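You operate a simulated robot arm through the tools that you are given. There is no shell and no other tool.

You are at the controls of a simulated robot arm. One attempt, no reset.

TASK
Mix a double batch of grey filler and crank it smooth.
Fine: two pumps of water, tint dial to grey, one pump of tint, then two slides of powder; it stays in the tank, spout stays.

It is judged by the outcome, as a careful person would: the job done as asked, and still so three seconds after it is handed in. It fails if anything else is knocked over, pushed out of place, dropped, spilled or broken.

THE ROBOT
A 6-joint arm with a two-finger parallel gripper, fixed in place. Base frame: the origin is at the foot of the arm, x ahead of it, y to its left, z up; the work surface is at about z = 0. Readings come in m, rad, newtons and seconds.
With the tool pointing down near the work surface it reaches from about 0.18 to 0.46 m from the base axis. Its first joint turns from -1.222 to 1.222 rad. Payload 1.9 kg.
The TCP is the grasp point between the finger pads, 0.023 m short of the fingertips. In the tool frame z runs along the fingers and y along their closing line. The gripper opens to 0.094 m. The fingers are 0.038 m wide and 0.01 m thick; the gripper's body (0.054 by 0.096 m) begins 0.039 m behind the TCP.
Orientation is that of the tool frame in the base frame, as a unit quaternion [w, x, y, z]. With the fingers straight down and closing along the base's y, the tool's x points along the base's -x, its y along +y and its z along -z.

THE INTERFACE
- The arm moves only by the tool apply_moves. Its argument "deltas" is a list of rows, each an object of numbers (a shift or turn left out is 0, a gripper value left out holds the last): "rx", "ry", "rz": the turn, a rotation vector about the tool's x, y, z in units of 60 degrees (1.0 is 60 degrees); "dx", "dy", "dz": the shift along the tool's x, y, z in units of 250 mm (1.0 is 250 mm); "hand": the opening, from 0 (shut) to 1 (fully open). In form: [{"rx": .., "ry": .., "rz": .., "dx": .., "dy": .., "dz": .., "hand": ..}, ...]. A call has 1 to 20 rows; each row is the pose to reach, as a shift and turn from the pose commanded when the call began, along the tool's axes at that moment. A call with a number of a shift or a turn outside -1 to 1 is refused whole. Each row takes 0.2 s and may step no farther than 0.05 m and 0.15 rad from the row before; otherwise, or with a gripper value out of range, the whole call is refused. Where a pose cannot be reached the arm comes as near as it can. A force on the tool above 40 N (or 10 N above the force at the start of the call, whichever is more), or a blocked arm, ends the call early, and 0.2 s more pass. Each finger travels about 0.108 m/s and halts on what it meets, pressing with about 33 N; the grip force reading is that of the motor and also rises with nothing between the fingers. The clock runs only during rows and for 0.2 s after the last one: add rows that repeat a pose to give the fingers time. The reply holds the time, the measured pose of the TCP, the force on the tool along the base axes, the opening and the grip force, in the units named above and with some noise, with the torque about the TCP (base axes, N m) and any sound that the robot's microphone picked up, and new pictures: "show" is both (left out), scene, wrist or none.
- Cameras (640 x 400 px; columns grow to the right, rows downward): "scene" is fixed at [0.0495, 0.3028, 0.4507]; the picture's right is [-0.84, -0.54, 0.00], its down [-0.16, 0.26, -0.95] and it looks along [0.51, -0.80, -0.31] (base axes); focal length 236 px, centre (320, 200). "wrist" rides on the gripper at [0.086, 0.016, -0.075] in the tool frame; the picture's right is [-0.18, 0.98, 0.00], its down [-0.58, -0.11, -0.81] and it looks along [-0.79, -0.15, 0.59] (tool axes); focal length 243 px, centre (320, 200).
- locate(camera, pixels): for up to 12 pixels [column, row] of the newest picture of that camera ("zoom" is the newest enlarged one), the place [x, y, z] in the base frame of the surface seen there, good to about 0.002 m. No time passes.
- enlarge(camera, box): a new picture of the part [left, top, right, bottom] of that camera's present view, enlarged. No time passes.
- sign_off(): hands the job in; it is judged then, once.

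Unless the task says otherwise, let go and move clear before handing in.

The tools are called as name(argument=value, ...) on one line, values as JSON. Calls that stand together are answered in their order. apply_moves: Moves the arm, as the interface text tells. Its arguments: {"type":"object","properties":{"deltas":{"type":"array","items":{"type":"object","properties":{"rx":{"type":"number"},"ry":{"type":"number"},"rz":{"type":"number"},"dx":{"type":"number"},"dy":{"type":"number"},"dz":{"type":"number"},"hand":{"type":"number"}}}},"show":{"type":"string","enum":["both","scene","wrist","none"]}},"required":["deltas"]} The other tools are called the same way: locate (camera, pixels) gives the place of the surface under pixels of a picture; enlarge (camera, box) takes an enlarged picture of a part of a camera's view; sign_off () hands the job in.

At the start:

```text
clock: 0.0
tcp_pos: [0.2261, 0.0147, 0.4289]
tcp_rot: [0.001, 0.0, 1.0, 0.001]
ft_force: [0.1, 0.0, 0.1]
moment: [-0.03, 0.0, 0.0]
width: 0.0939
finger_force: 0.1
```

scene: 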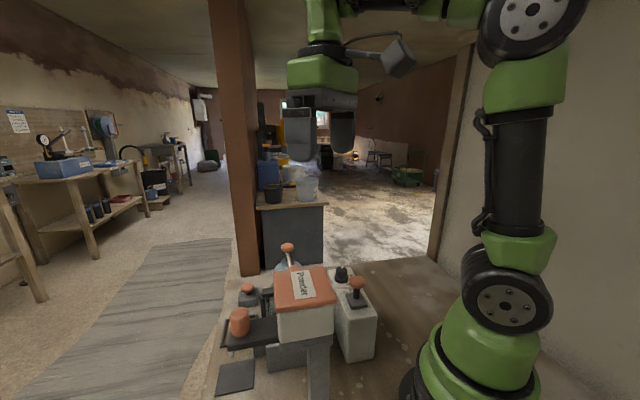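
wrist: 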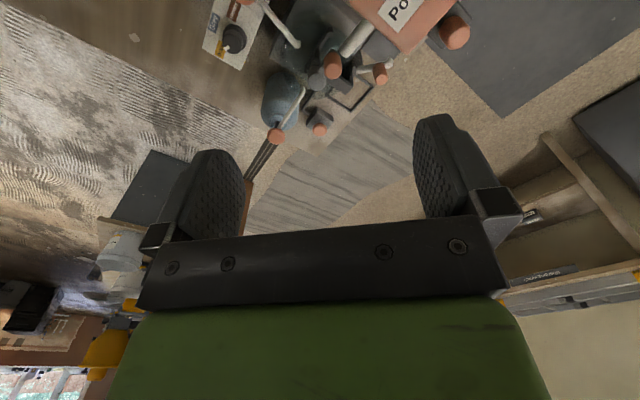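

The scene picture shows a machine around pixels (220-380, 240-400) with a "Powder" hopper, a dial box and several orange handles. I'll enlarge both views to identify the parts.

enlarge(camera="scene", box=[200, 225, 400, 400])

enlarge(camera="wrist", box=[190, 0, 480, 160])

```text
2.29 times, centred on (300, 312) of scene
```

zoom: 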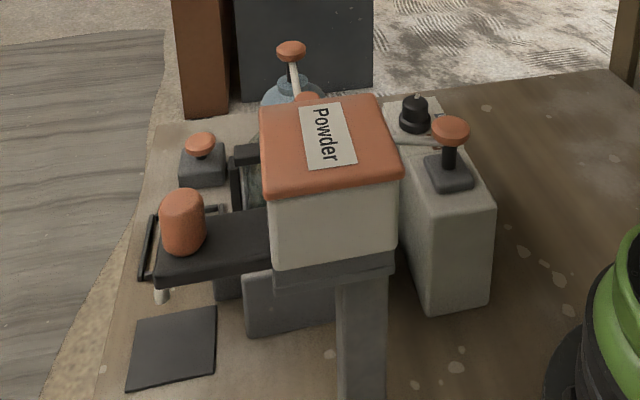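

```text
2.21 times, centred on (335, 80) of wrist
```

zoom: 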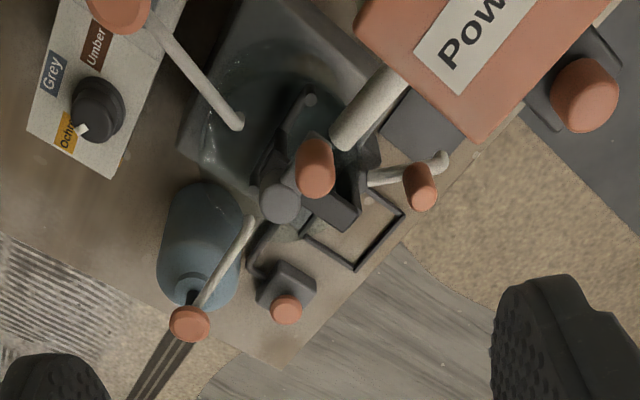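

The wrist zoom shows the dial (97,110) pointing at Ochre, the tint knob (118,10), water bottle pump (190,323), crank (315,165), spout lever or similar (420,185), small button (285,308) and powder slide knob (585,95). I'll locate them.

locate(camera="zoom", pixels=[[97, 100], [82, 130], [118, 10], [190, 323], [247, 220], [315, 165], [280, 205], [420, 185], [375, 178], [285, 308], [585, 95], [238, 122]])

locate(camera="scene", pixels=[[341, 272], [356, 284], [357, 300], [287, 246], [247, 289], [240, 320], [300, 290], [265, 333], [236, 376], [320, 370], [358, 340], [290, 350]])

locate(camera="wrist", pixels=[[215, 30], [241, 12], [210, 20], [230, 38], [218, 62], [300, 45], [335, 65], [350, 40], [380, 73], [365, 90], [452, 30], [340, 110]])

```text
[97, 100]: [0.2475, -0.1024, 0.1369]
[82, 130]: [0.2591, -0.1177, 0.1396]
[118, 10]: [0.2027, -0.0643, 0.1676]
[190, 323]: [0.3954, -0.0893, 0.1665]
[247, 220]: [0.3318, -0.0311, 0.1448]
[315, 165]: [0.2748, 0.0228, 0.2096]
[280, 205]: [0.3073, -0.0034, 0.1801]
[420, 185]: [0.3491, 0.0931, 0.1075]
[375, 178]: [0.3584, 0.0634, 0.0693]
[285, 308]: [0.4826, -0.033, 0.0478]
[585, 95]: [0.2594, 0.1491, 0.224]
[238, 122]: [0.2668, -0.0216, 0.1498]
```

```text
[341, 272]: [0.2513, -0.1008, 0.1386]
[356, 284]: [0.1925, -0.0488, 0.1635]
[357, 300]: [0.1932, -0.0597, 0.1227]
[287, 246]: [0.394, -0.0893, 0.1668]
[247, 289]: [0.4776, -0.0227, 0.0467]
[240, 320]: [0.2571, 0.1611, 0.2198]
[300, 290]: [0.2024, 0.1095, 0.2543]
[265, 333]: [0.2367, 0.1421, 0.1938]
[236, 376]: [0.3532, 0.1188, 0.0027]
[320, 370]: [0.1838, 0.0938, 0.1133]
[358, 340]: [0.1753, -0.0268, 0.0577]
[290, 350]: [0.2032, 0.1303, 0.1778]
```

```text
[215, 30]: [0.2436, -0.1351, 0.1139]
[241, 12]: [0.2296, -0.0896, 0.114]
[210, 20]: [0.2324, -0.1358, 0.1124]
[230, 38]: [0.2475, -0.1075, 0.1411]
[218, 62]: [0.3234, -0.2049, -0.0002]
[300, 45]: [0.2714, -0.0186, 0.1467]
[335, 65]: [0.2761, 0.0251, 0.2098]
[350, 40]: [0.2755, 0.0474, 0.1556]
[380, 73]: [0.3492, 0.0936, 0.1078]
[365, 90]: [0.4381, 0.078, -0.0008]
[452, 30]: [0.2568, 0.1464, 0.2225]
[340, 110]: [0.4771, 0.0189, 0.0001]
```

The locations are consistent across both cameras. I'll zoom in further to understand the crank, the spout and the small button.

enlarge(camera="wrist", box=[290, 30, 400, 110])

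enlarge(camera="wrist", box=[200, 0, 310, 80])

enlarge(camera="scene", box=[215, 235, 315, 310])

enlarge(camera="scene", box=[215, 300, 345, 400])

```text
5.00 times, centred on (345, 70) of wrist
```

zoom: 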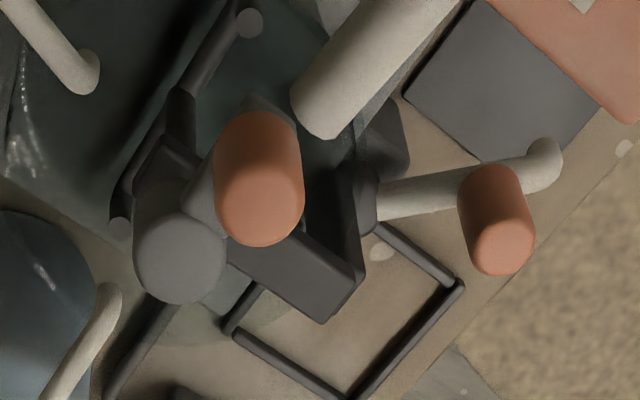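

```text
5.00 times, centred on (255, 40) of wrist
```

zoom: 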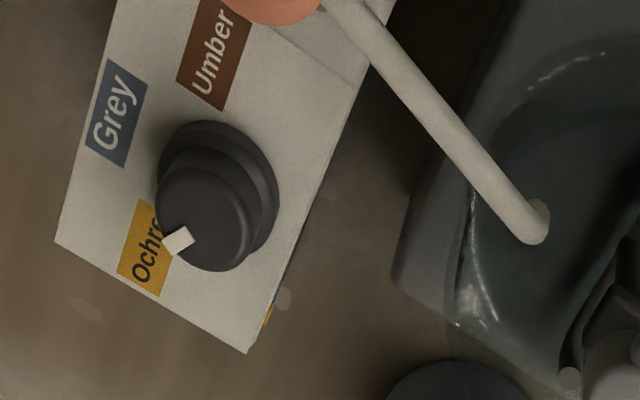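

```text
5.33 times, centred on (265, 272) of scene
```

zoom: 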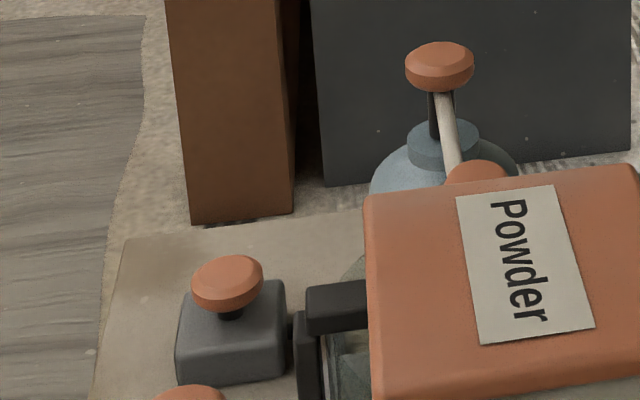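

```text
4.00 times, centred on (280, 350) of scene
```

zoom: 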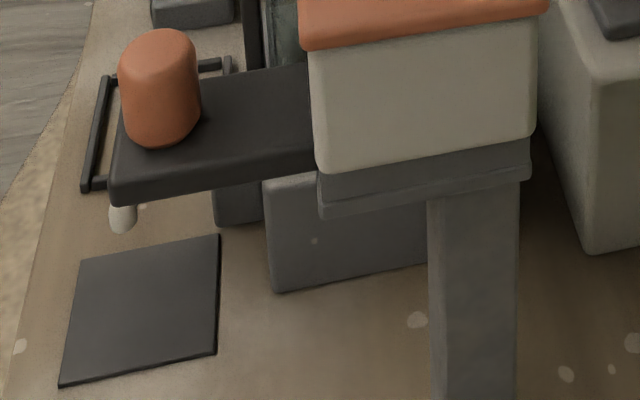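

The crank looks like the vertical-shaft one with knob near (0.275,0.024,0.21). The lever at (0.349,0.093,0.107) is probably the spout. I'll pitch the wrist to look straight down on the machine and shift slightly left.

apply_moves(deltas=[{"ry": 0.125, "dy": 0.05}, {"ry": 0.25, "dy": 0.1}, {"ry": 0.375, "dy": 0.15}, {"ry": 0.5, "dy": 0.2}, {"ry": 0.5, "dy": 0.2}])

```text
clock: 1.2
tcp_pos: [0.2075, 0.0643, 0.3912]
tcp_rot: [-0.259, 0.0, 0.966, 0.001]
ft_force: [0.3, -0.8, 0.5]
moment: [0.02, 0.03, -0.01]
width: 0.0938
finger_force: 0.1
out of reach, approached as far as the arm can: row 3, 4, 5
```

scene: 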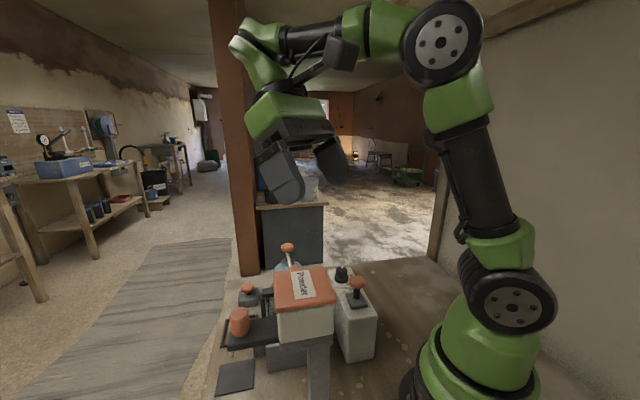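
wrist: 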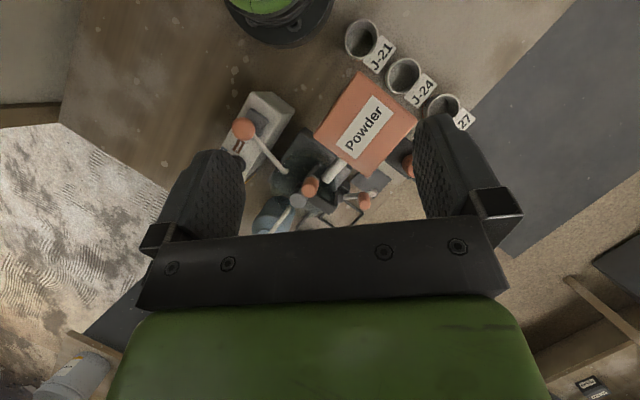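

The wrist now sees the whole machine from above, plus three labelled cups (J-21, J-24, 27) near (360-445, 40-105) that I must avoid. I'll enlarge and locate.

enlarge(camera="wrist", box=[220, 60, 430, 235])

locate(camera="wrist", pixels=[[366, 73], [416, 122], [375, 175], [315, 130], [362, 35], [403, 75], [443, 103], [408, 165], [244, 128], [311, 184], [298, 200], [240, 100]])

```text
2.29 times, centred on (325, 148) of wrist
```

zoom: 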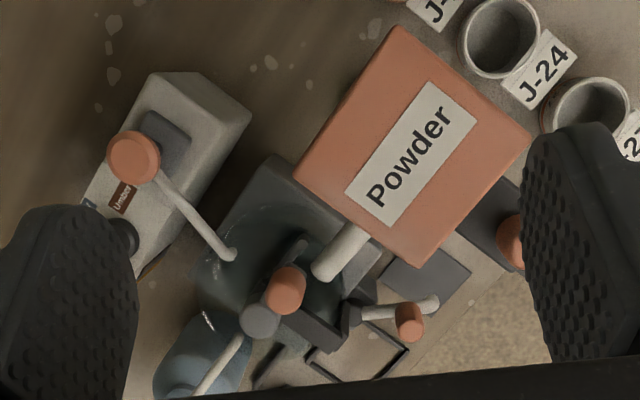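

```text
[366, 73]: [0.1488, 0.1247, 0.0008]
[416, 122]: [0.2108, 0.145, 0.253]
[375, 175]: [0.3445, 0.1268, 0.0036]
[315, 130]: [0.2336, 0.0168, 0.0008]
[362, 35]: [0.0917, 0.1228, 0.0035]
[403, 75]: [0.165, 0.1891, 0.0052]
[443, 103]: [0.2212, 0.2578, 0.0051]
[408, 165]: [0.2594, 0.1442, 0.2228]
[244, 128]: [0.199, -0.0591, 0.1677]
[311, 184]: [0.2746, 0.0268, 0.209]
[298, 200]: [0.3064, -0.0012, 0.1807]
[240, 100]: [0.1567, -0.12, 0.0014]
```

Now the hopper corners, slide bar and dial box points from the zoom.

locate(camera="zoom", pixels=[[302, 175], [398, 36], [522, 137], [412, 260], [505, 200], [490, 235], [508, 240], [410, 320], [360, 315], [430, 300], [270, 165], [158, 80]])

locate(camera="scene", pixels=[[229, 346], [276, 343], [229, 334], [274, 318], [262, 318], [279, 333], [333, 330], [280, 310], [275, 285], [325, 268], [240, 312], [240, 335]])

enlarge(camera="scene", box=[215, 300, 295, 350])

```text
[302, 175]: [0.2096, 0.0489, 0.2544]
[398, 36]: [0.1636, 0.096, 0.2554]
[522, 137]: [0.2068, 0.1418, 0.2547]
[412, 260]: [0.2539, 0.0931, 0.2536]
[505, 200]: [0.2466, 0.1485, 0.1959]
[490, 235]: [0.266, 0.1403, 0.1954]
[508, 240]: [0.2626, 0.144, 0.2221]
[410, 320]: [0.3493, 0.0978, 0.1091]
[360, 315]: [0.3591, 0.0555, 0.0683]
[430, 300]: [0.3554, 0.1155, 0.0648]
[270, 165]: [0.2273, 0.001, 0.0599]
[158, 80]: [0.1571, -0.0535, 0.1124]
```

```text
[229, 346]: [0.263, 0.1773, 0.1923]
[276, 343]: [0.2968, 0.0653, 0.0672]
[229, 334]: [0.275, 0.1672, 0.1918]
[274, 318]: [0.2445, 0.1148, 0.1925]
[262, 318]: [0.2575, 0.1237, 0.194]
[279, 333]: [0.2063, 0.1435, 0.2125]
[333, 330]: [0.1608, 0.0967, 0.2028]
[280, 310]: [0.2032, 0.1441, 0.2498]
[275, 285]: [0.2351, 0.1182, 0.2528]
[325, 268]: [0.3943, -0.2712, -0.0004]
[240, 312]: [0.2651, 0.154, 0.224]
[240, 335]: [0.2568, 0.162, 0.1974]
```

```text
8.00 times, centred on (255, 325) of scene
```

zoom: 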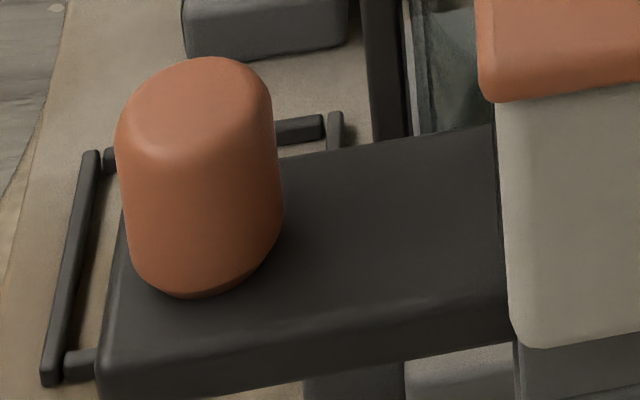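

The hopper is a square centred at (0.208,0.095), rotated 45°, with the slide bar sticking out along (+x,+y). First job is the water: return to straight-down, close the fingers and travel high toward the water pump knob at (0.395,-0.089,0.167).

apply_moves(deltas=[{"ry": -0.125, "hand": 0}, {"ry": -0.25, "hand": 0}, {"ry": -0.375, "hand": 0}, {"ry": -0.5, "hand": 0}, {"ry": -0.5, "hand": 0}], show="none")

```text
clock: 2.4
tcp_pos: [0.2095, 0.0656, 0.3894]
tcp_rot: [0.001, 0.0, 1.0, 0.002]
ft_force: [0.4, 1.0, 0.0]
moment: [0.01, -0.02, -0.01]
width: 0.0
finger_force: 33.2
```

Straight down again at (0.2095,0.066,0.389). I'll move over the water knob at z≈0.25.

apply_moves(deltas=[{"dx": -0.106, "dy": -0.088, "dz": 0.02}, {"dx": -0.212, "dy": -0.177, "dz": 0.08}, {"dx": -0.318, "dy": -0.265, "dz": 0.16}, {"dx": -0.424, "dy": -0.353, "dz": 0.24}, {"dx": -0.53, "dy": -0.441, "dz": 0.32}, {"dx": -0.636, "dy": -0.53, "dz": 0.4}, {"dx": -0.742, "dy": -0.618, "dz": 0.5}, {"dx": -0.742, "dy": -0.618, "dz": 0.5}])

```text
clock: 4.2
tcp_pos: [0.3968, -0.092, 0.2625]
tcp_rot: [0.002, 0.001, 1.0, 0.0]
ft_force: [0.2, -0.3, 0.2]
moment: [-0.01, -0.01, 0.0]
width: 0.0003
finger_force: 32.8
```

scene: 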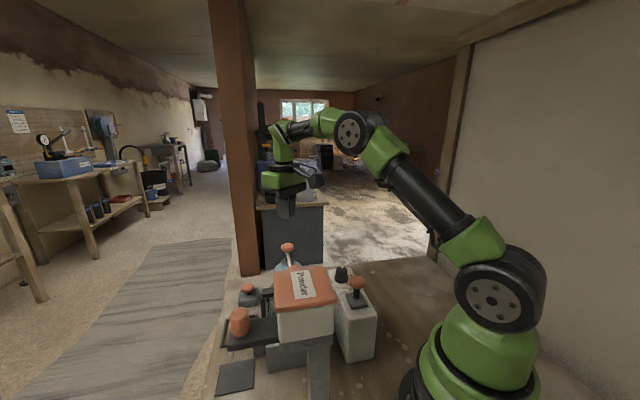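
wrist: 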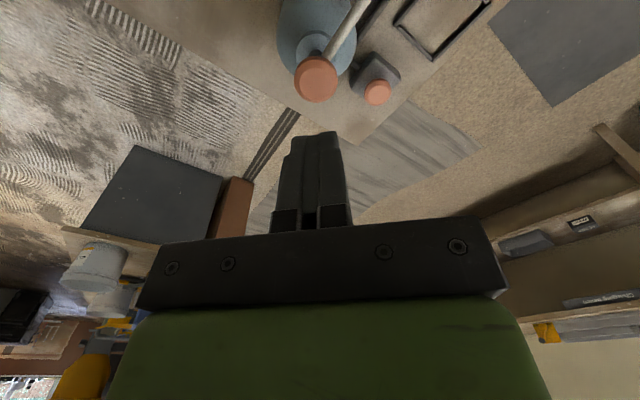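

locate(camera="wrist", pixels=[[315, 77], [296, 77], [337, 77], [317, 57], [316, 100], [378, 92], [375, 75], [325, 45]])

enlarge(camera="wrist", box=[260, 0, 500, 140])

```text
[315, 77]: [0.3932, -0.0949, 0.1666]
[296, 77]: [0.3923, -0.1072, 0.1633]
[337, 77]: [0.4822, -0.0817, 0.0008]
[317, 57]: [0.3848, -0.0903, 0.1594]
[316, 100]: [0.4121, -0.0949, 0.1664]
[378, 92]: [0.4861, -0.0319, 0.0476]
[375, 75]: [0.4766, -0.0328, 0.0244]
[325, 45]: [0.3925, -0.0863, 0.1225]
```

```text
2.67 times, centred on (380, 70) of wrist
```

zoom: 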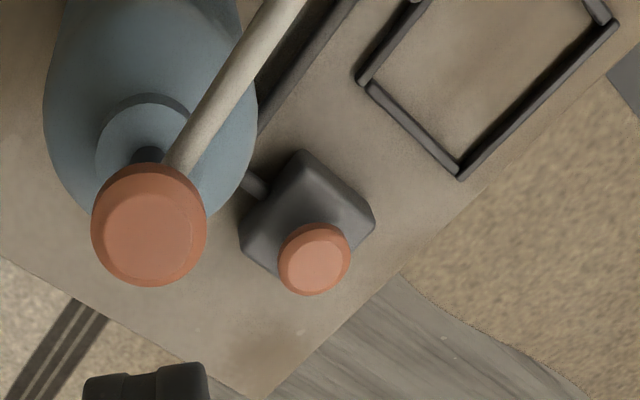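

The knob top is at z≈0.167 centred near (0.398,-0.093), so the fingertips are already over it. I'll descend to contact and press gently, watching force.

apply_moves(deltas=[{"dz": 0.1}, {"dz": 0.2}, {"dz": 0.27}, {"dz": 0.29}, {"dz": 0.306}, {"dz": 0.322}, {"dz": 0.338}, {"dz": 0.338}])

```text
clock: 6.0
tcp_pos: [0.3964, -0.0897, 0.1787]
tcp_rot: [0.001, 0.0, 1.0, 0.001]
ft_force: [0.7, -4.4, 7.8]
moment: [-0.11, 0.04, 0.06]
width: 0.0
finger_force: 32.7
```

scene: 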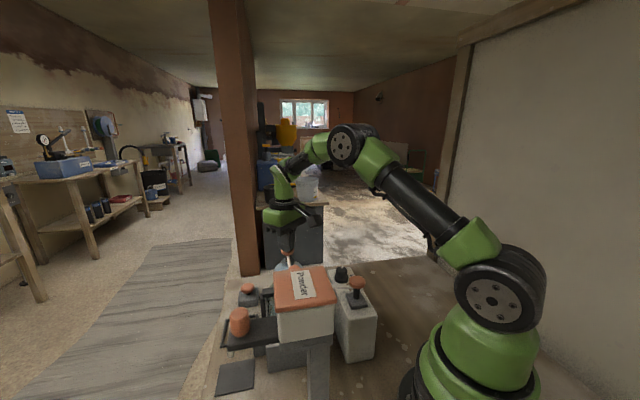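
wrist: 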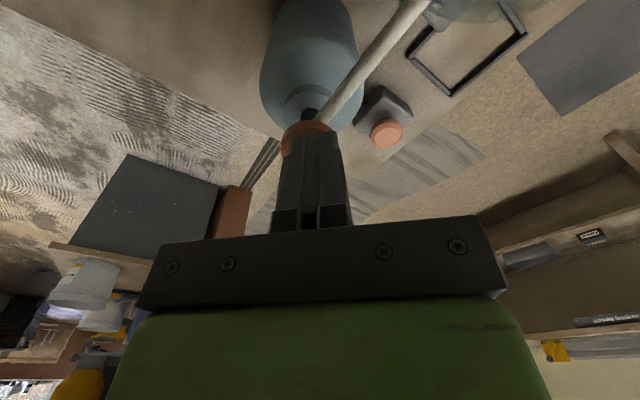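

The knob is moving down with ~8 N. I'll continue to the end of the stroke.

apply_moves(deltas=[{"dz": 0.012}, {"dz": 0.024}, {"dz": 0.036}, {"dz": 0.048}, {"dz": 0.06}, {"dz": 0.072}, {"dz": 0.084}], show="wrist")

```text
clock: 6.6
tcp_pos: [0.3963, -0.0884, 0.1769]
tcp_rot: [0.003, 0.0, 1.0, 0.0]
ft_force: [-6.6, 1.8, 11.6]
moment: [0.04, 0.24, -0.01]
width: 0.0001
finger_force: 32.8
stopped in row 3: the force on the tool passed its limit at 50 N (the readings are from after the stop); the commanded pose is now the measured one
```

wrist: 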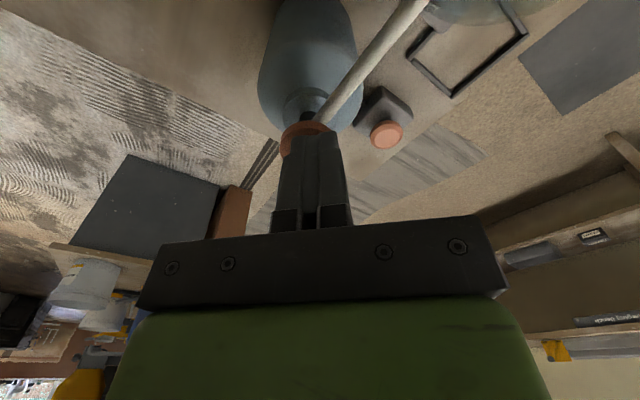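

The pump bottomed out at TCP z≈0.176 (stroke ~13 mm). Now I lift clear so it springs back and check.

apply_moves(deltas=[{"dz": -0.03}, {"dz": -0.07}, {"dz": -0.12}, {"dz": -0.2}, {"dz": -0.2}])

locate(camera="wrist", pixels=[[310, 105], [310, 115], [310, 120]])

enlarge(camera="scene", box=[230, 230, 380, 340])

```text
clock: 7.8
tcp_pos: [0.3959, -0.0883, 0.2262]
tcp_rot: [0.002, 0.0, 1.0, 0.0]
ft_force: [-0.1, 1.5, -0.3]
moment: [-0.05, 0.01, -0.02]
width: 0.0
finger_force: 32.7
```

scene: 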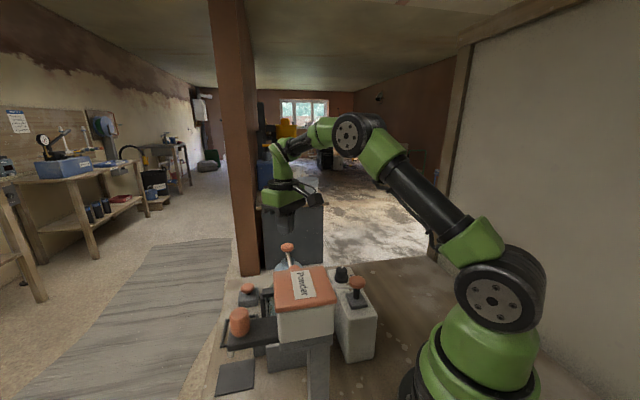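
wrist: 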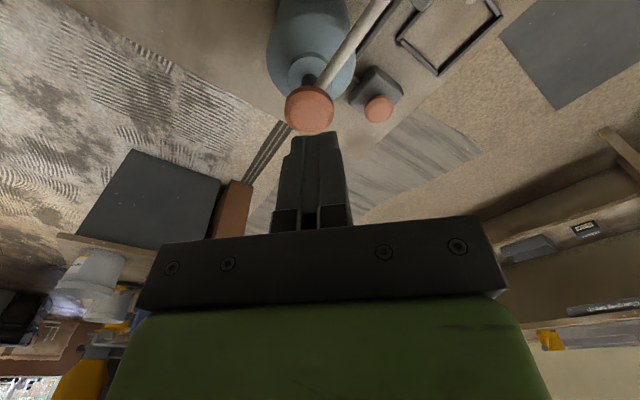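

```text
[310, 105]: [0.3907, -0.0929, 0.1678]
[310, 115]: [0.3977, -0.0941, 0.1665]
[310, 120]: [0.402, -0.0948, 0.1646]
```

```text
3.64 times, centred on (305, 285) of scene
```

zoom: 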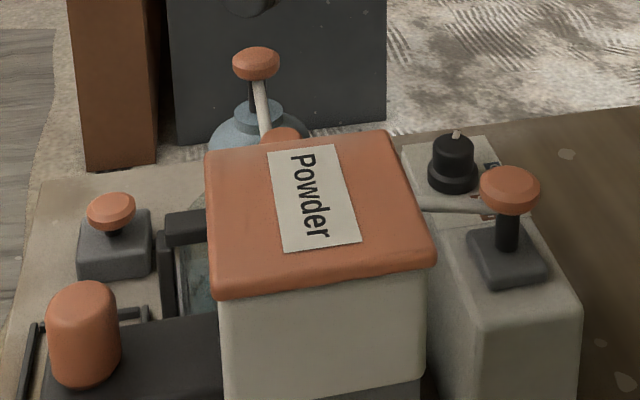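

The knob is back at z≈0.167. Second water pump, same stroke, with the call ending on the end stop.

apply_moves(deltas=[{"dz": 0.08}, {"dz": 0.13}, {"dz": 0.145}, {"dz": 0.16}, {"dz": 0.175}, {"dz": 0.19}, {"dz": 0.196}, {"dz": 0.202}, {"dz": 0.208}, {"dz": 0.214}], show="wrist")

```text
clock: 9.8
tcp_pos: [0.3962, -0.0888, 0.1766]
tcp_rot: [0.004, 0.002, 1.0, 0.0]
ft_force: [-5.9, 0.9, 10.4]
moment: [0.07, 0.25, -0.01]
width: 0.0
finger_force: 33.5
stopped in row 9: the force on the tool passed its limit at 46 N (the readings are from after the stop); the commanded pose is now the measured one
```

wrist: 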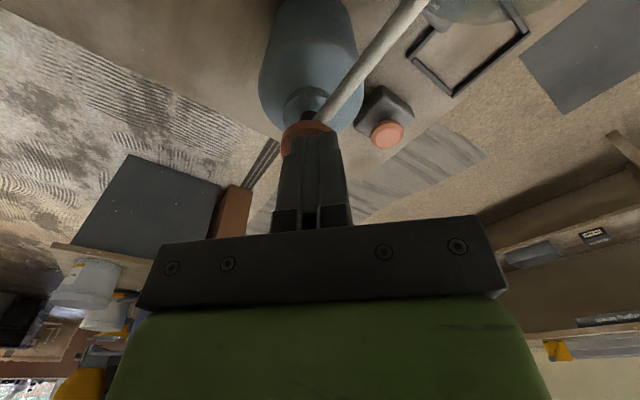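

Second full stroke confirmed. I'll lift straight up and back off to inspect the tank and dial.

apply_moves(deltas=[{"dz": -0.04}, {"dz": -0.1}, {"dz": -0.28}, {"dz": -0.46}, {"dx": 0.1, "dy": 0.03, "dz": -0.55}, {"dx": 0.26, "dy": 0.08, "dz": -0.62}, {"dx": 0.42, "dy": 0.13, "dz": -0.69}, {"dx": 0.58, "dy": 0.18, "dz": -0.76}, {"dx": 0.744, "dy": 0.24, "dz": -0.8}, {"dx": 0.744, "dy": 0.24, "dz": -0.8}])

enlarge(camera="wrist", box=[200, 0, 460, 162])

```text
clock: 12.0
tcp_pos: [0.2084, -0.0285, 0.3743]
tcp_rot: [0.002, 0.002, 1.0, 0.0]
ft_force: [-0.7, 0.7, 0.4]
moment: [0.03, 0.01, 0.04]
width: 0.0
finger_force: 33.2
```

scene: 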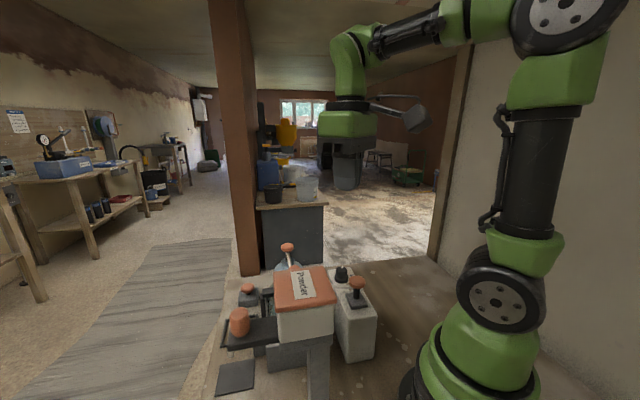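
wrist: 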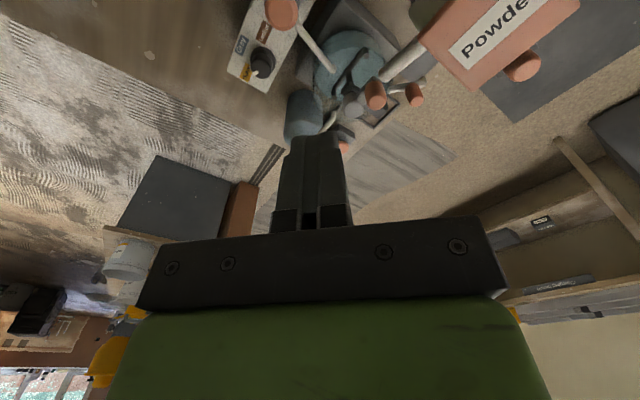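

```text
2.46 times, centred on (330, 81) of wrist
```

zoom: 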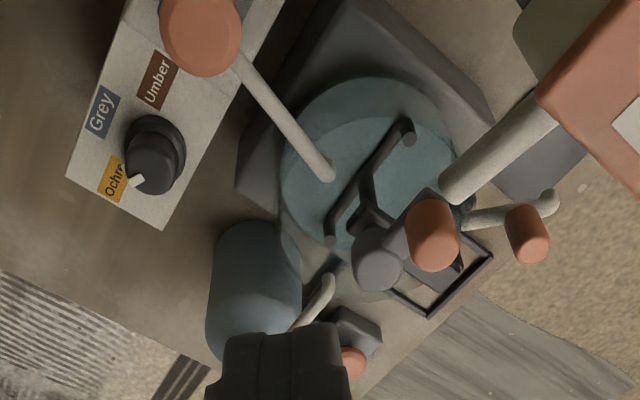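

The tank now holds blue water, so the pumps worked. Next the dial: locate labels, pointer and hub.

enlarge(camera="wrist", box=[215, 10, 305, 95])

locate(camera="wrist", pixels=[[241, 45], [264, 32], [246, 72], [263, 63], [256, 72], [264, 54], [272, 56], [250, 60], [281, 10], [260, 68], [268, 66], [240, 60]])

```text
4.71 times, centred on (260, 52) of wrist
```

zoom: 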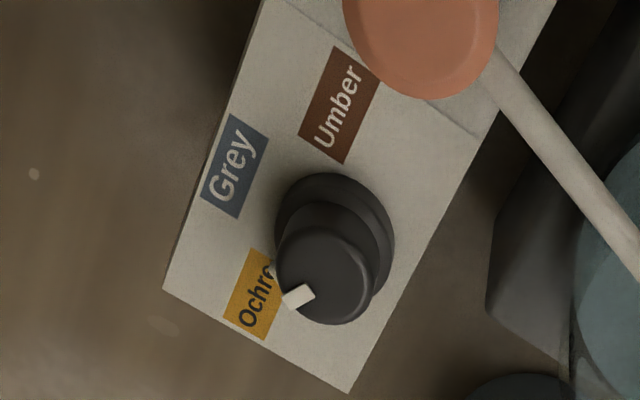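

```text
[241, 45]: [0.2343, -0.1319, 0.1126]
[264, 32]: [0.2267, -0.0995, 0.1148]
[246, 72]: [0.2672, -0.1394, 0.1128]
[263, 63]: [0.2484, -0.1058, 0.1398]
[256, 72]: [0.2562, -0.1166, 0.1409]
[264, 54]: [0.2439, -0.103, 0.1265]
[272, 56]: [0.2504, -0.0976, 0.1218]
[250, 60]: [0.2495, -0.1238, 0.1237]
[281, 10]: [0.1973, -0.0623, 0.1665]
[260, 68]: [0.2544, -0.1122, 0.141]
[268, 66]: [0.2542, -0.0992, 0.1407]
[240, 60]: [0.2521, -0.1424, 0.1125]
```

The dial hub is centred near (0.2545,-0.110), top z≈0.141. Ochre sits at ≈291°, Grey at ≈227° and Umber at ≈160°, so the turn needed is about 65° clockwise from above. I'll move above the dial, opening the hand partly and pre-rotating the tool.

apply_moves(deltas=[{"dx": -0.023, "dy": -0.04, "dz": 0.05, "rz": -0.09, "hand": 0.6}, {"dx": -0.046, "dy": -0.08, "dz": 0.1, "rz": -0.18, "hand": 0.6}, {"dx": -0.069, "dy": -0.12, "dz": 0.15, "rz": -0.27, "hand": 0.6}, {"dx": -0.092, "dy": -0.16, "dz": 0.2, "rz": -0.36, "hand": 0.6}, {"dx": -0.115, "dy": -0.2, "dz": 0.25, "rz": -0.45, "hand": 0.6}, {"dx": -0.138, "dy": -0.24, "dz": 0.3, "rz": -0.54, "hand": 0.6}, {"dx": -0.161, "dy": -0.28, "dz": 0.35, "rz": -0.63, "hand": 0.6}, {"dx": -0.184, "dy": -0.326, "dz": 0.4, "rz": -0.7, "hand": 0.6}, {"dx": -0.184, "dy": -0.326, "dz": 0.4, "rz": -0.7, "hand": 0.6}])

```text
clock: 14.0
tcp_pos: [0.2558, -0.1078, 0.2762]
tcp_rot: [0.003, -0.358, 0.934, -0.001]
ft_force: [0.1, 0.8, 0.8]
moment: [-0.01, 0.03, 0.01]
width: 0.0566
finger_force: 0.0
```

scene: 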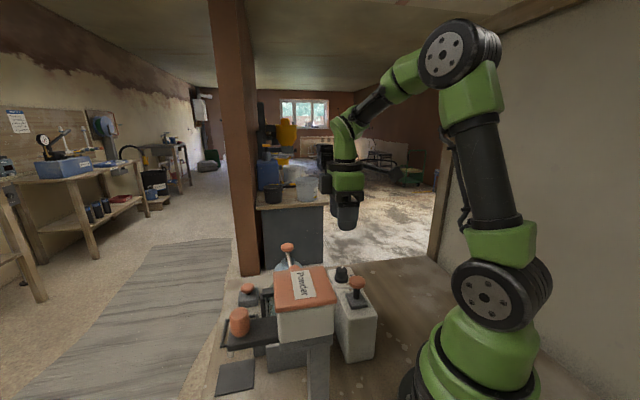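
wrist: 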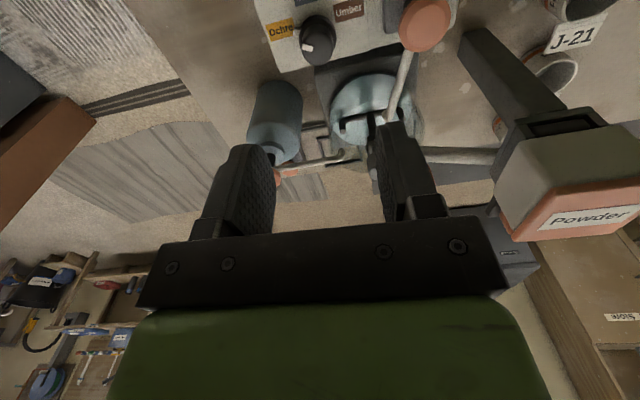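

From here the dial is at pixel (318,38). I'll locate its hub more precisely.

enlarge(camera="wrist", box=[255, 0, 380, 78])

locate(camera="wrist", pixels=[[318, 44], [304, 40], [333, 40], [318, 55], [318, 33], [310, 47], [280, 30], [347, 11], [305, 48], [320, 20]])

```text
5.12 times, centred on (318, 39) of wrist
```

zoom: 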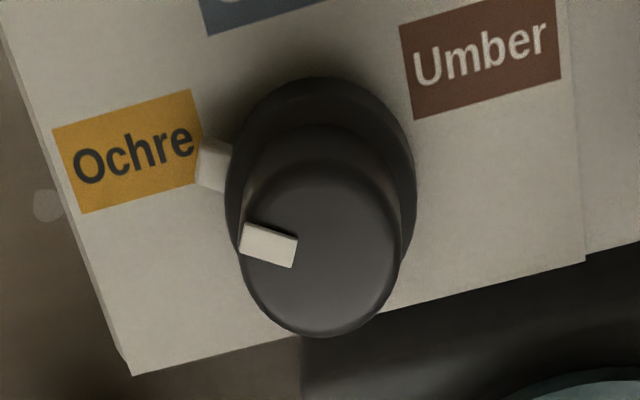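

```text
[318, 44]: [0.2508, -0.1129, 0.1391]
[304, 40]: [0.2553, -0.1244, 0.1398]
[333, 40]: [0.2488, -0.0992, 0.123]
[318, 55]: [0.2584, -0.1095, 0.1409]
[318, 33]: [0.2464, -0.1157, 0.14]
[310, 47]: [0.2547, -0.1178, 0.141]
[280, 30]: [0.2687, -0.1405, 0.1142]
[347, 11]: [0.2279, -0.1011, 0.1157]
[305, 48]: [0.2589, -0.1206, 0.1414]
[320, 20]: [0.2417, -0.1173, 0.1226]
```

locate(camera="zoom", pixels=[[210, 165], [222, 165], [215, 150], [250, 243], [268, 245], [290, 248], [128, 152], [480, 60], [275, 8]])

```text
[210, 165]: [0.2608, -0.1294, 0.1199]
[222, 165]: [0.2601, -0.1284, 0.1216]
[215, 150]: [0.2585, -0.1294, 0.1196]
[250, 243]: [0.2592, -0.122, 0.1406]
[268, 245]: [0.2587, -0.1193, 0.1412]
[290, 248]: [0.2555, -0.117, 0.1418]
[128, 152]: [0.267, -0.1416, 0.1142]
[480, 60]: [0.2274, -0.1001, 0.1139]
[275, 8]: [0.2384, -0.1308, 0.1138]
```

The pointer and its nub at ≈290° are clearly on Ochre; the hub centre is (0.2547,-0.1111). I'll rotate the tool further so the pads straddle the pointer, and lower to z≈0.19.

apply_moves(deltas=[{"rz": -0.12, "dz": 0.05, "dx": 0.007, "dy": -0.005}, {"rz": -0.24, "dz": 0.1, "dx": 0.007, "dy": -0.005}, {"rz": -0.36, "dz": 0.15, "dx": 0.007, "dy": -0.005}, {"rz": -0.48, "dz": 0.22, "dx": 0.007, "dy": -0.005}, {"rz": -0.6, "dz": 0.29, "dx": 0.007, "dy": -0.005}, {"rz": -0.717, "dz": 0.345, "dx": 0.007, "dy": -0.005}, {"rz": -0.717, "dz": 0.345, "dx": 0.007, "dy": -0.005}])

```text
clock: 15.6
tcp_pos: [0.2566, -0.1103, 0.1886]
tcp_rot: [0.001, -0.675, 0.737, -0.002]
ft_force: [0.1, -0.3, -0.3]
moment: [0.02, -0.02, -0.01]
width: 0.0563
finger_force: 0.0
```

scene: 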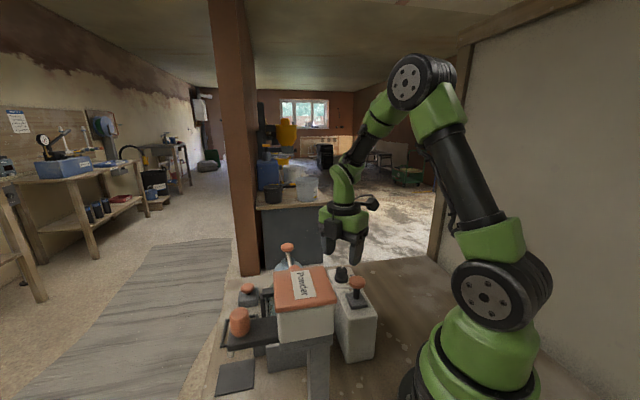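
wrist: 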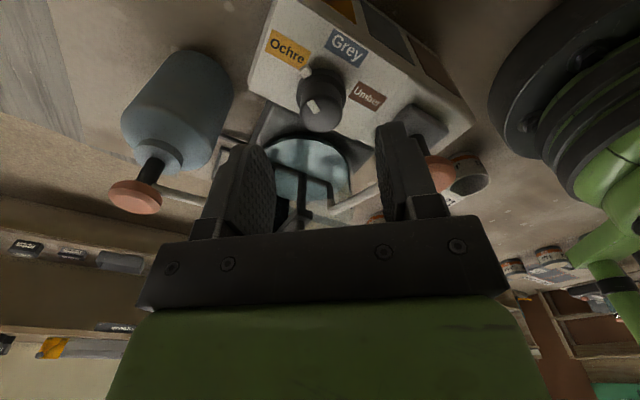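

The dial sits midway between the fingers at (320,95). I'll lower so the tips are at z≈0.128 around the hub (above the flange) and close.

apply_moves(deltas=[{"dz": 0.05}, {"dz": 0.1}, {"dz": 0.15}, {"dz": 0.15}, {"dz": 0.15, "hand": 0.2}, {"dz": 0.15, "hand": 0.2}, {"dz": 0.15, "hand": 0.2}])

```text
clock: 17.2
tcp_pos: [0.2564, -0.1123, 0.1517]
tcp_rot: [0.001, -0.674, 0.739, 0.001]
ft_force: [-30.8, 3.6, 4.6]
moment: [0.01, 0.26, 0.04]
width: 0.0274
finger_force: 45.1
```

scene: 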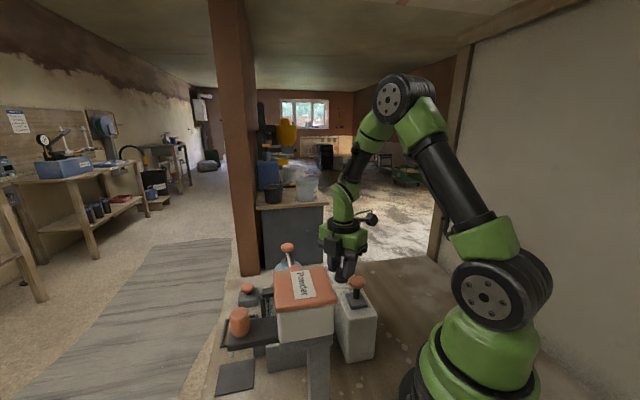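
wrist: 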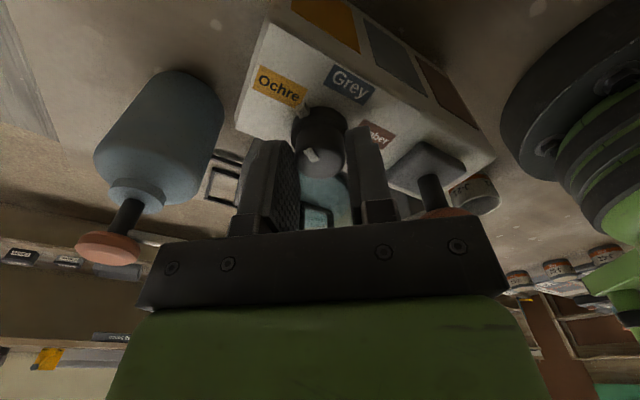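

The grip is on the hub (width 0.0274), but Fx is -31 N, meaning I'm about 2 mm off in x. I'll shift toward -x to relieve it.

apply_moves(deltas=[{"dy": 0.004}, {"dy": 0.008}, {"dy": 0.008}], show="none")

```text
clock: 18.0
tcp_pos: [0.2564, -0.1115, 0.1515]
tcp_rot: [0.002, -0.675, 0.738, -0.003]
ft_force: [8.0, 12.5, -29.7]
moment: [0.68, 0.21, 0.02]
width: 0.0273
finger_force: 44.6
```

Forces are inconsistent from friction in the grip. I'll open, settle and re-grip at this corrected spot.

apply_moves(deltas=[{"hand": 0.5}, {"hand": 0.5}, {"hand": 0.5}], show="wrist")

enlarge(camera="wrist", box=[230, 40, 430, 240])

```text
clock: 18.8
tcp_pos: [0.2555, -0.1118, 0.1519]
tcp_rot: [0.002, -0.674, 0.738, -0.003]
ft_force: [1.0, -0.2, 0.0]
moment: [0.01, -0.01, 0.01]
width: 0.0472
finger_force: 0.2
```

wrist: 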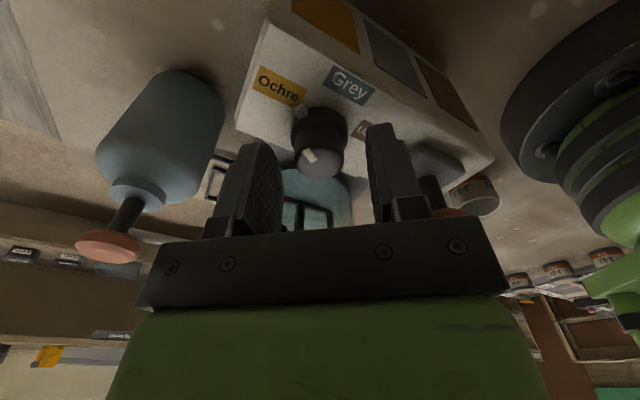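

```text
2.00 times, centred on (330, 140) of wrist
```

zoom: 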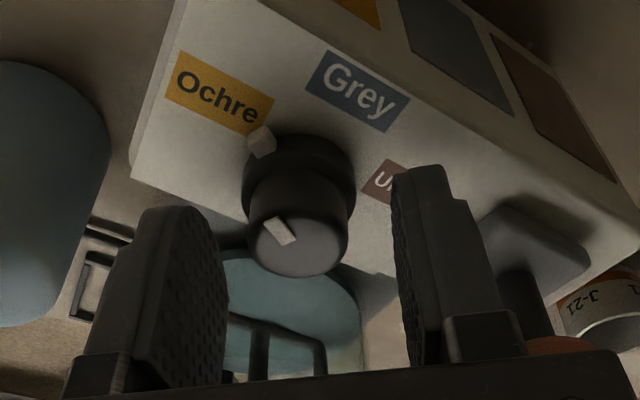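

Released and relaxed. Re-gripping now.

apply_moves(deltas=[{"hand": 0.22}, {"hand": 0.22}, {"hand": 0.22}], show="none")

```text
clock: 19.6
tcp_pos: [0.2555, -0.1107, 0.1513]
tcp_rot: [0.003, -0.675, 0.738, -0.003]
ft_force: [16.1, -3.8, -10.7]
moment: [-0.03, 0.06, -0.04]
width: 0.0278
finger_force: 44.6
```

Fx is +16 N, acceptable. I'll back off ~0.7 mm and start turning clockwise in small steps.

apply_moves(deltas=[{"dy": -0.003}, {"dy": -0.003, "rz": 0.08}, {"dy": -0.003, "rz": 0.16}, {"dy": -0.003, "rz": 0.24}, {"dy": -0.003, "rz": 0.32}, {"dy": -0.003, "rz": 0.4}], show="wrist")

enlarge(camera="wrist", box=[230, 40, 430, 240])

```text
clock: 21.1
tcp_pos: [0.2557, -0.1128, 0.1523]
tcp_rot: [0.004, -0.506, 0.862, -0.003]
ft_force: [3.3, 0.7, -1.9]
moment: [-0.06, 0.42, 0.02]
width: 0.0276
finger_force: 44.6
stopped in row 6: the force on the tool passed its limit at 41 N (the readings are from after the stop); the commanded pose is now the measured one
```

wrist: 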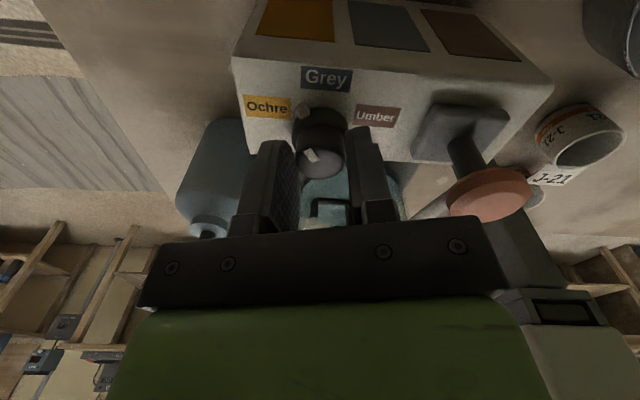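

```text
2.00 times, centred on (330, 140) of wrist
```

zoom: 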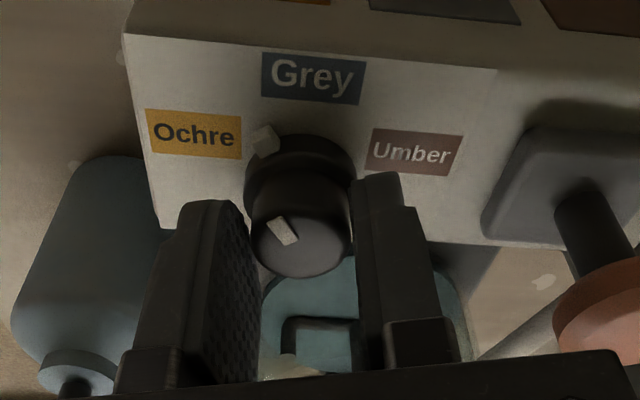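

The dial is turning with the gripper: the nub is now between Ochre and Grey after ~24°. I'll continue for the remaining ~40°.

apply_moves(deltas=[{"rz": 0.07}, {"rz": 0.14}, {"rz": 0.21}, {"rz": 0.28}, {"rz": 0.35}, {"rz": 0.42}], show="wrist")

enlarge(camera="wrist", box=[230, 40, 430, 240])

```text
clock: 22.5
tcp_pos: [0.2555, -0.1111, 0.1529]
tcp_rot: [0.004, -0.304, 0.953, -0.001]
ft_force: [17.8, 6.3, -27.8]
moment: [0.47, -0.17, -0.05]
width: 0.0274
finger_force: 44.9
```

wrist: 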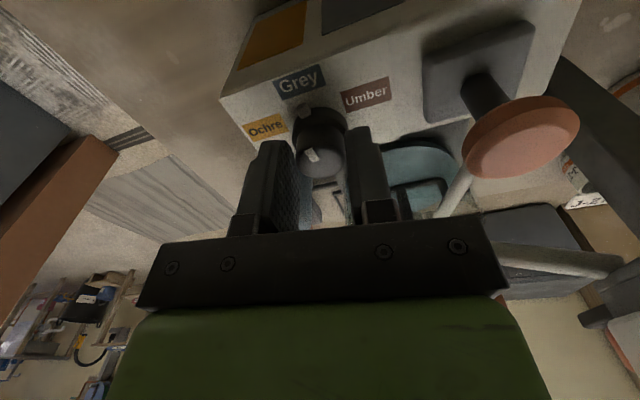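

```text
2.00 times, centred on (330, 140) of wrist
```

zoom: 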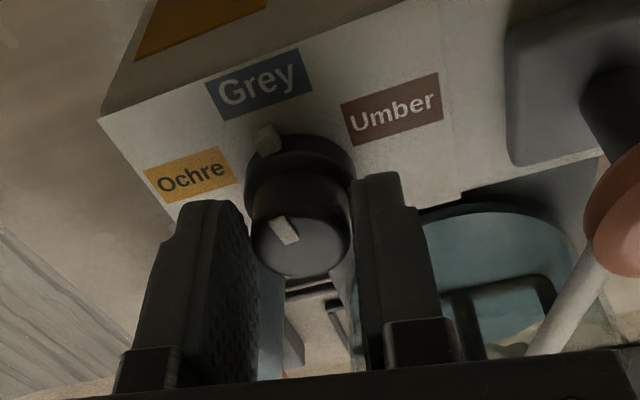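

Turned ~50° so far. I'll check the nub and Grey label bearings before finishing.

locate(camera="zoom", pixels=[[265, 138], [272, 142], [258, 84], [395, 110], [189, 174], [285, 225], [300, 248]])

```text
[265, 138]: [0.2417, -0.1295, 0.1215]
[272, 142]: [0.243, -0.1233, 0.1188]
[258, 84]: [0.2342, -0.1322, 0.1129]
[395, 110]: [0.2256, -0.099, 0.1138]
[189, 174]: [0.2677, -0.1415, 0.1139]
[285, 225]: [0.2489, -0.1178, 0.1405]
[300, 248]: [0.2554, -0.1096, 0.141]
```

Nub bearing ≈235-240° versus Grey ≈226°, so about 11° more. Turning it.

apply_moves(deltas=[{"rz": 0.06}, {"rz": 0.12}, {"rz": 0.18}, {"rz": 0.18}], show="wrist")

enlarge(camera="wrist", box=[260, 60, 380, 160])

```text
clock: 23.5
tcp_pos: [0.255, -0.1128, 0.1529]
tcp_rot: [0.004, -0.214, 0.977, -0.002]
ft_force: [9.5, 11.3, 7.0]
moment: [0.12, 0.59, 0.02]
width: 0.0277
finger_force: 44.7
```

wrist: 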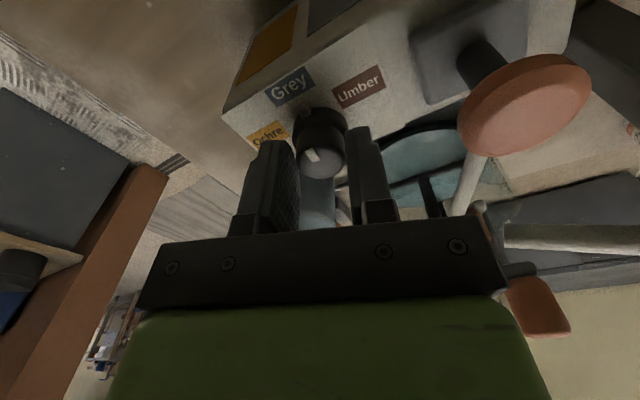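

```text
4.00 times, centred on (320, 110) of wrist
```

zoom: 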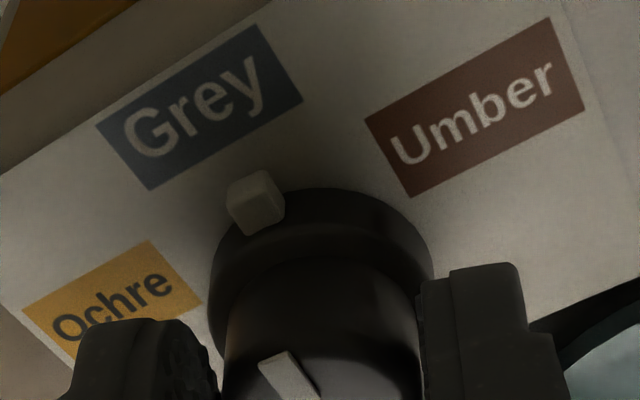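

locate(camera="zoom", pixels=[[256, 200], [250, 185], [265, 210], [200, 108], [475, 108], [110, 305], [285, 370]])

```text
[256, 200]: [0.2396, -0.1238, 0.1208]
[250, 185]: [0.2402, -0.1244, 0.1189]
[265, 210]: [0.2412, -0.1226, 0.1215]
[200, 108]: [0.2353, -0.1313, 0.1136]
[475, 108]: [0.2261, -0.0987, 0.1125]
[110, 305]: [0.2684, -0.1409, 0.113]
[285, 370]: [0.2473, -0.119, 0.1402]
```

The nub now bears ≈221-230° versus Grey ≈226°, so it is aligned. Release and lift to verify.

apply_moves(deltas=[{"hand": 0.5}, {"hand": 0.6}, {"hand": 0.6}, {"hand": 0.6, "dz": -0.1}, {"hand": 0.6, "dz": -0.2}, {"hand": 0.6, "dz": -0.35}, {"hand": 0.6, "dz": -0.5}, {"hand": 0.6, "dz": -0.5}])

enlarge(camera="wrist", box=[220, 0, 420, 120])

```text
clock: 25.3
tcp_pos: [0.2547, -0.1119, 0.2775]
tcp_rot: [0.004, -0.215, 0.977, -0.002]
ft_force: [-0.3, 0.4, -0.6]
moment: [0.02, 0.01, -0.02]
width: 0.0564
finger_force: 0.0
```

scene: 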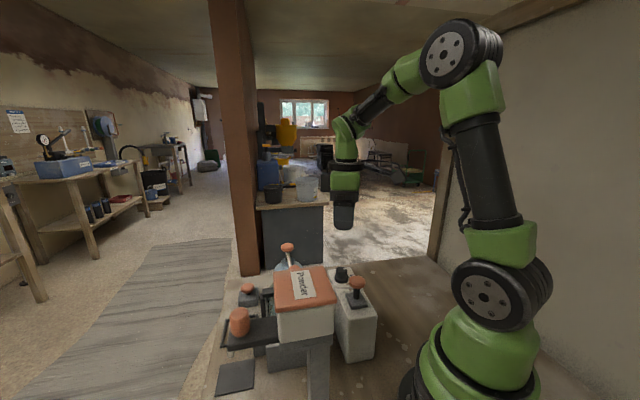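
wrist: 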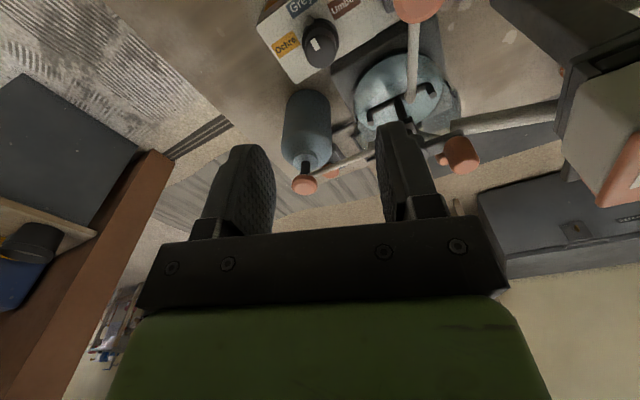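

```text
3.20 times, centred on (320, 60) of wrist
```

zoom: 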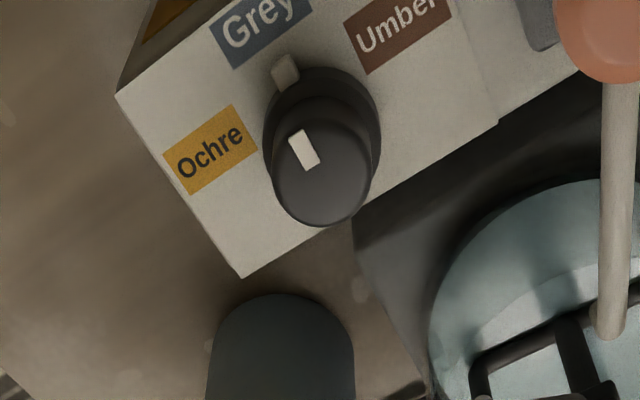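

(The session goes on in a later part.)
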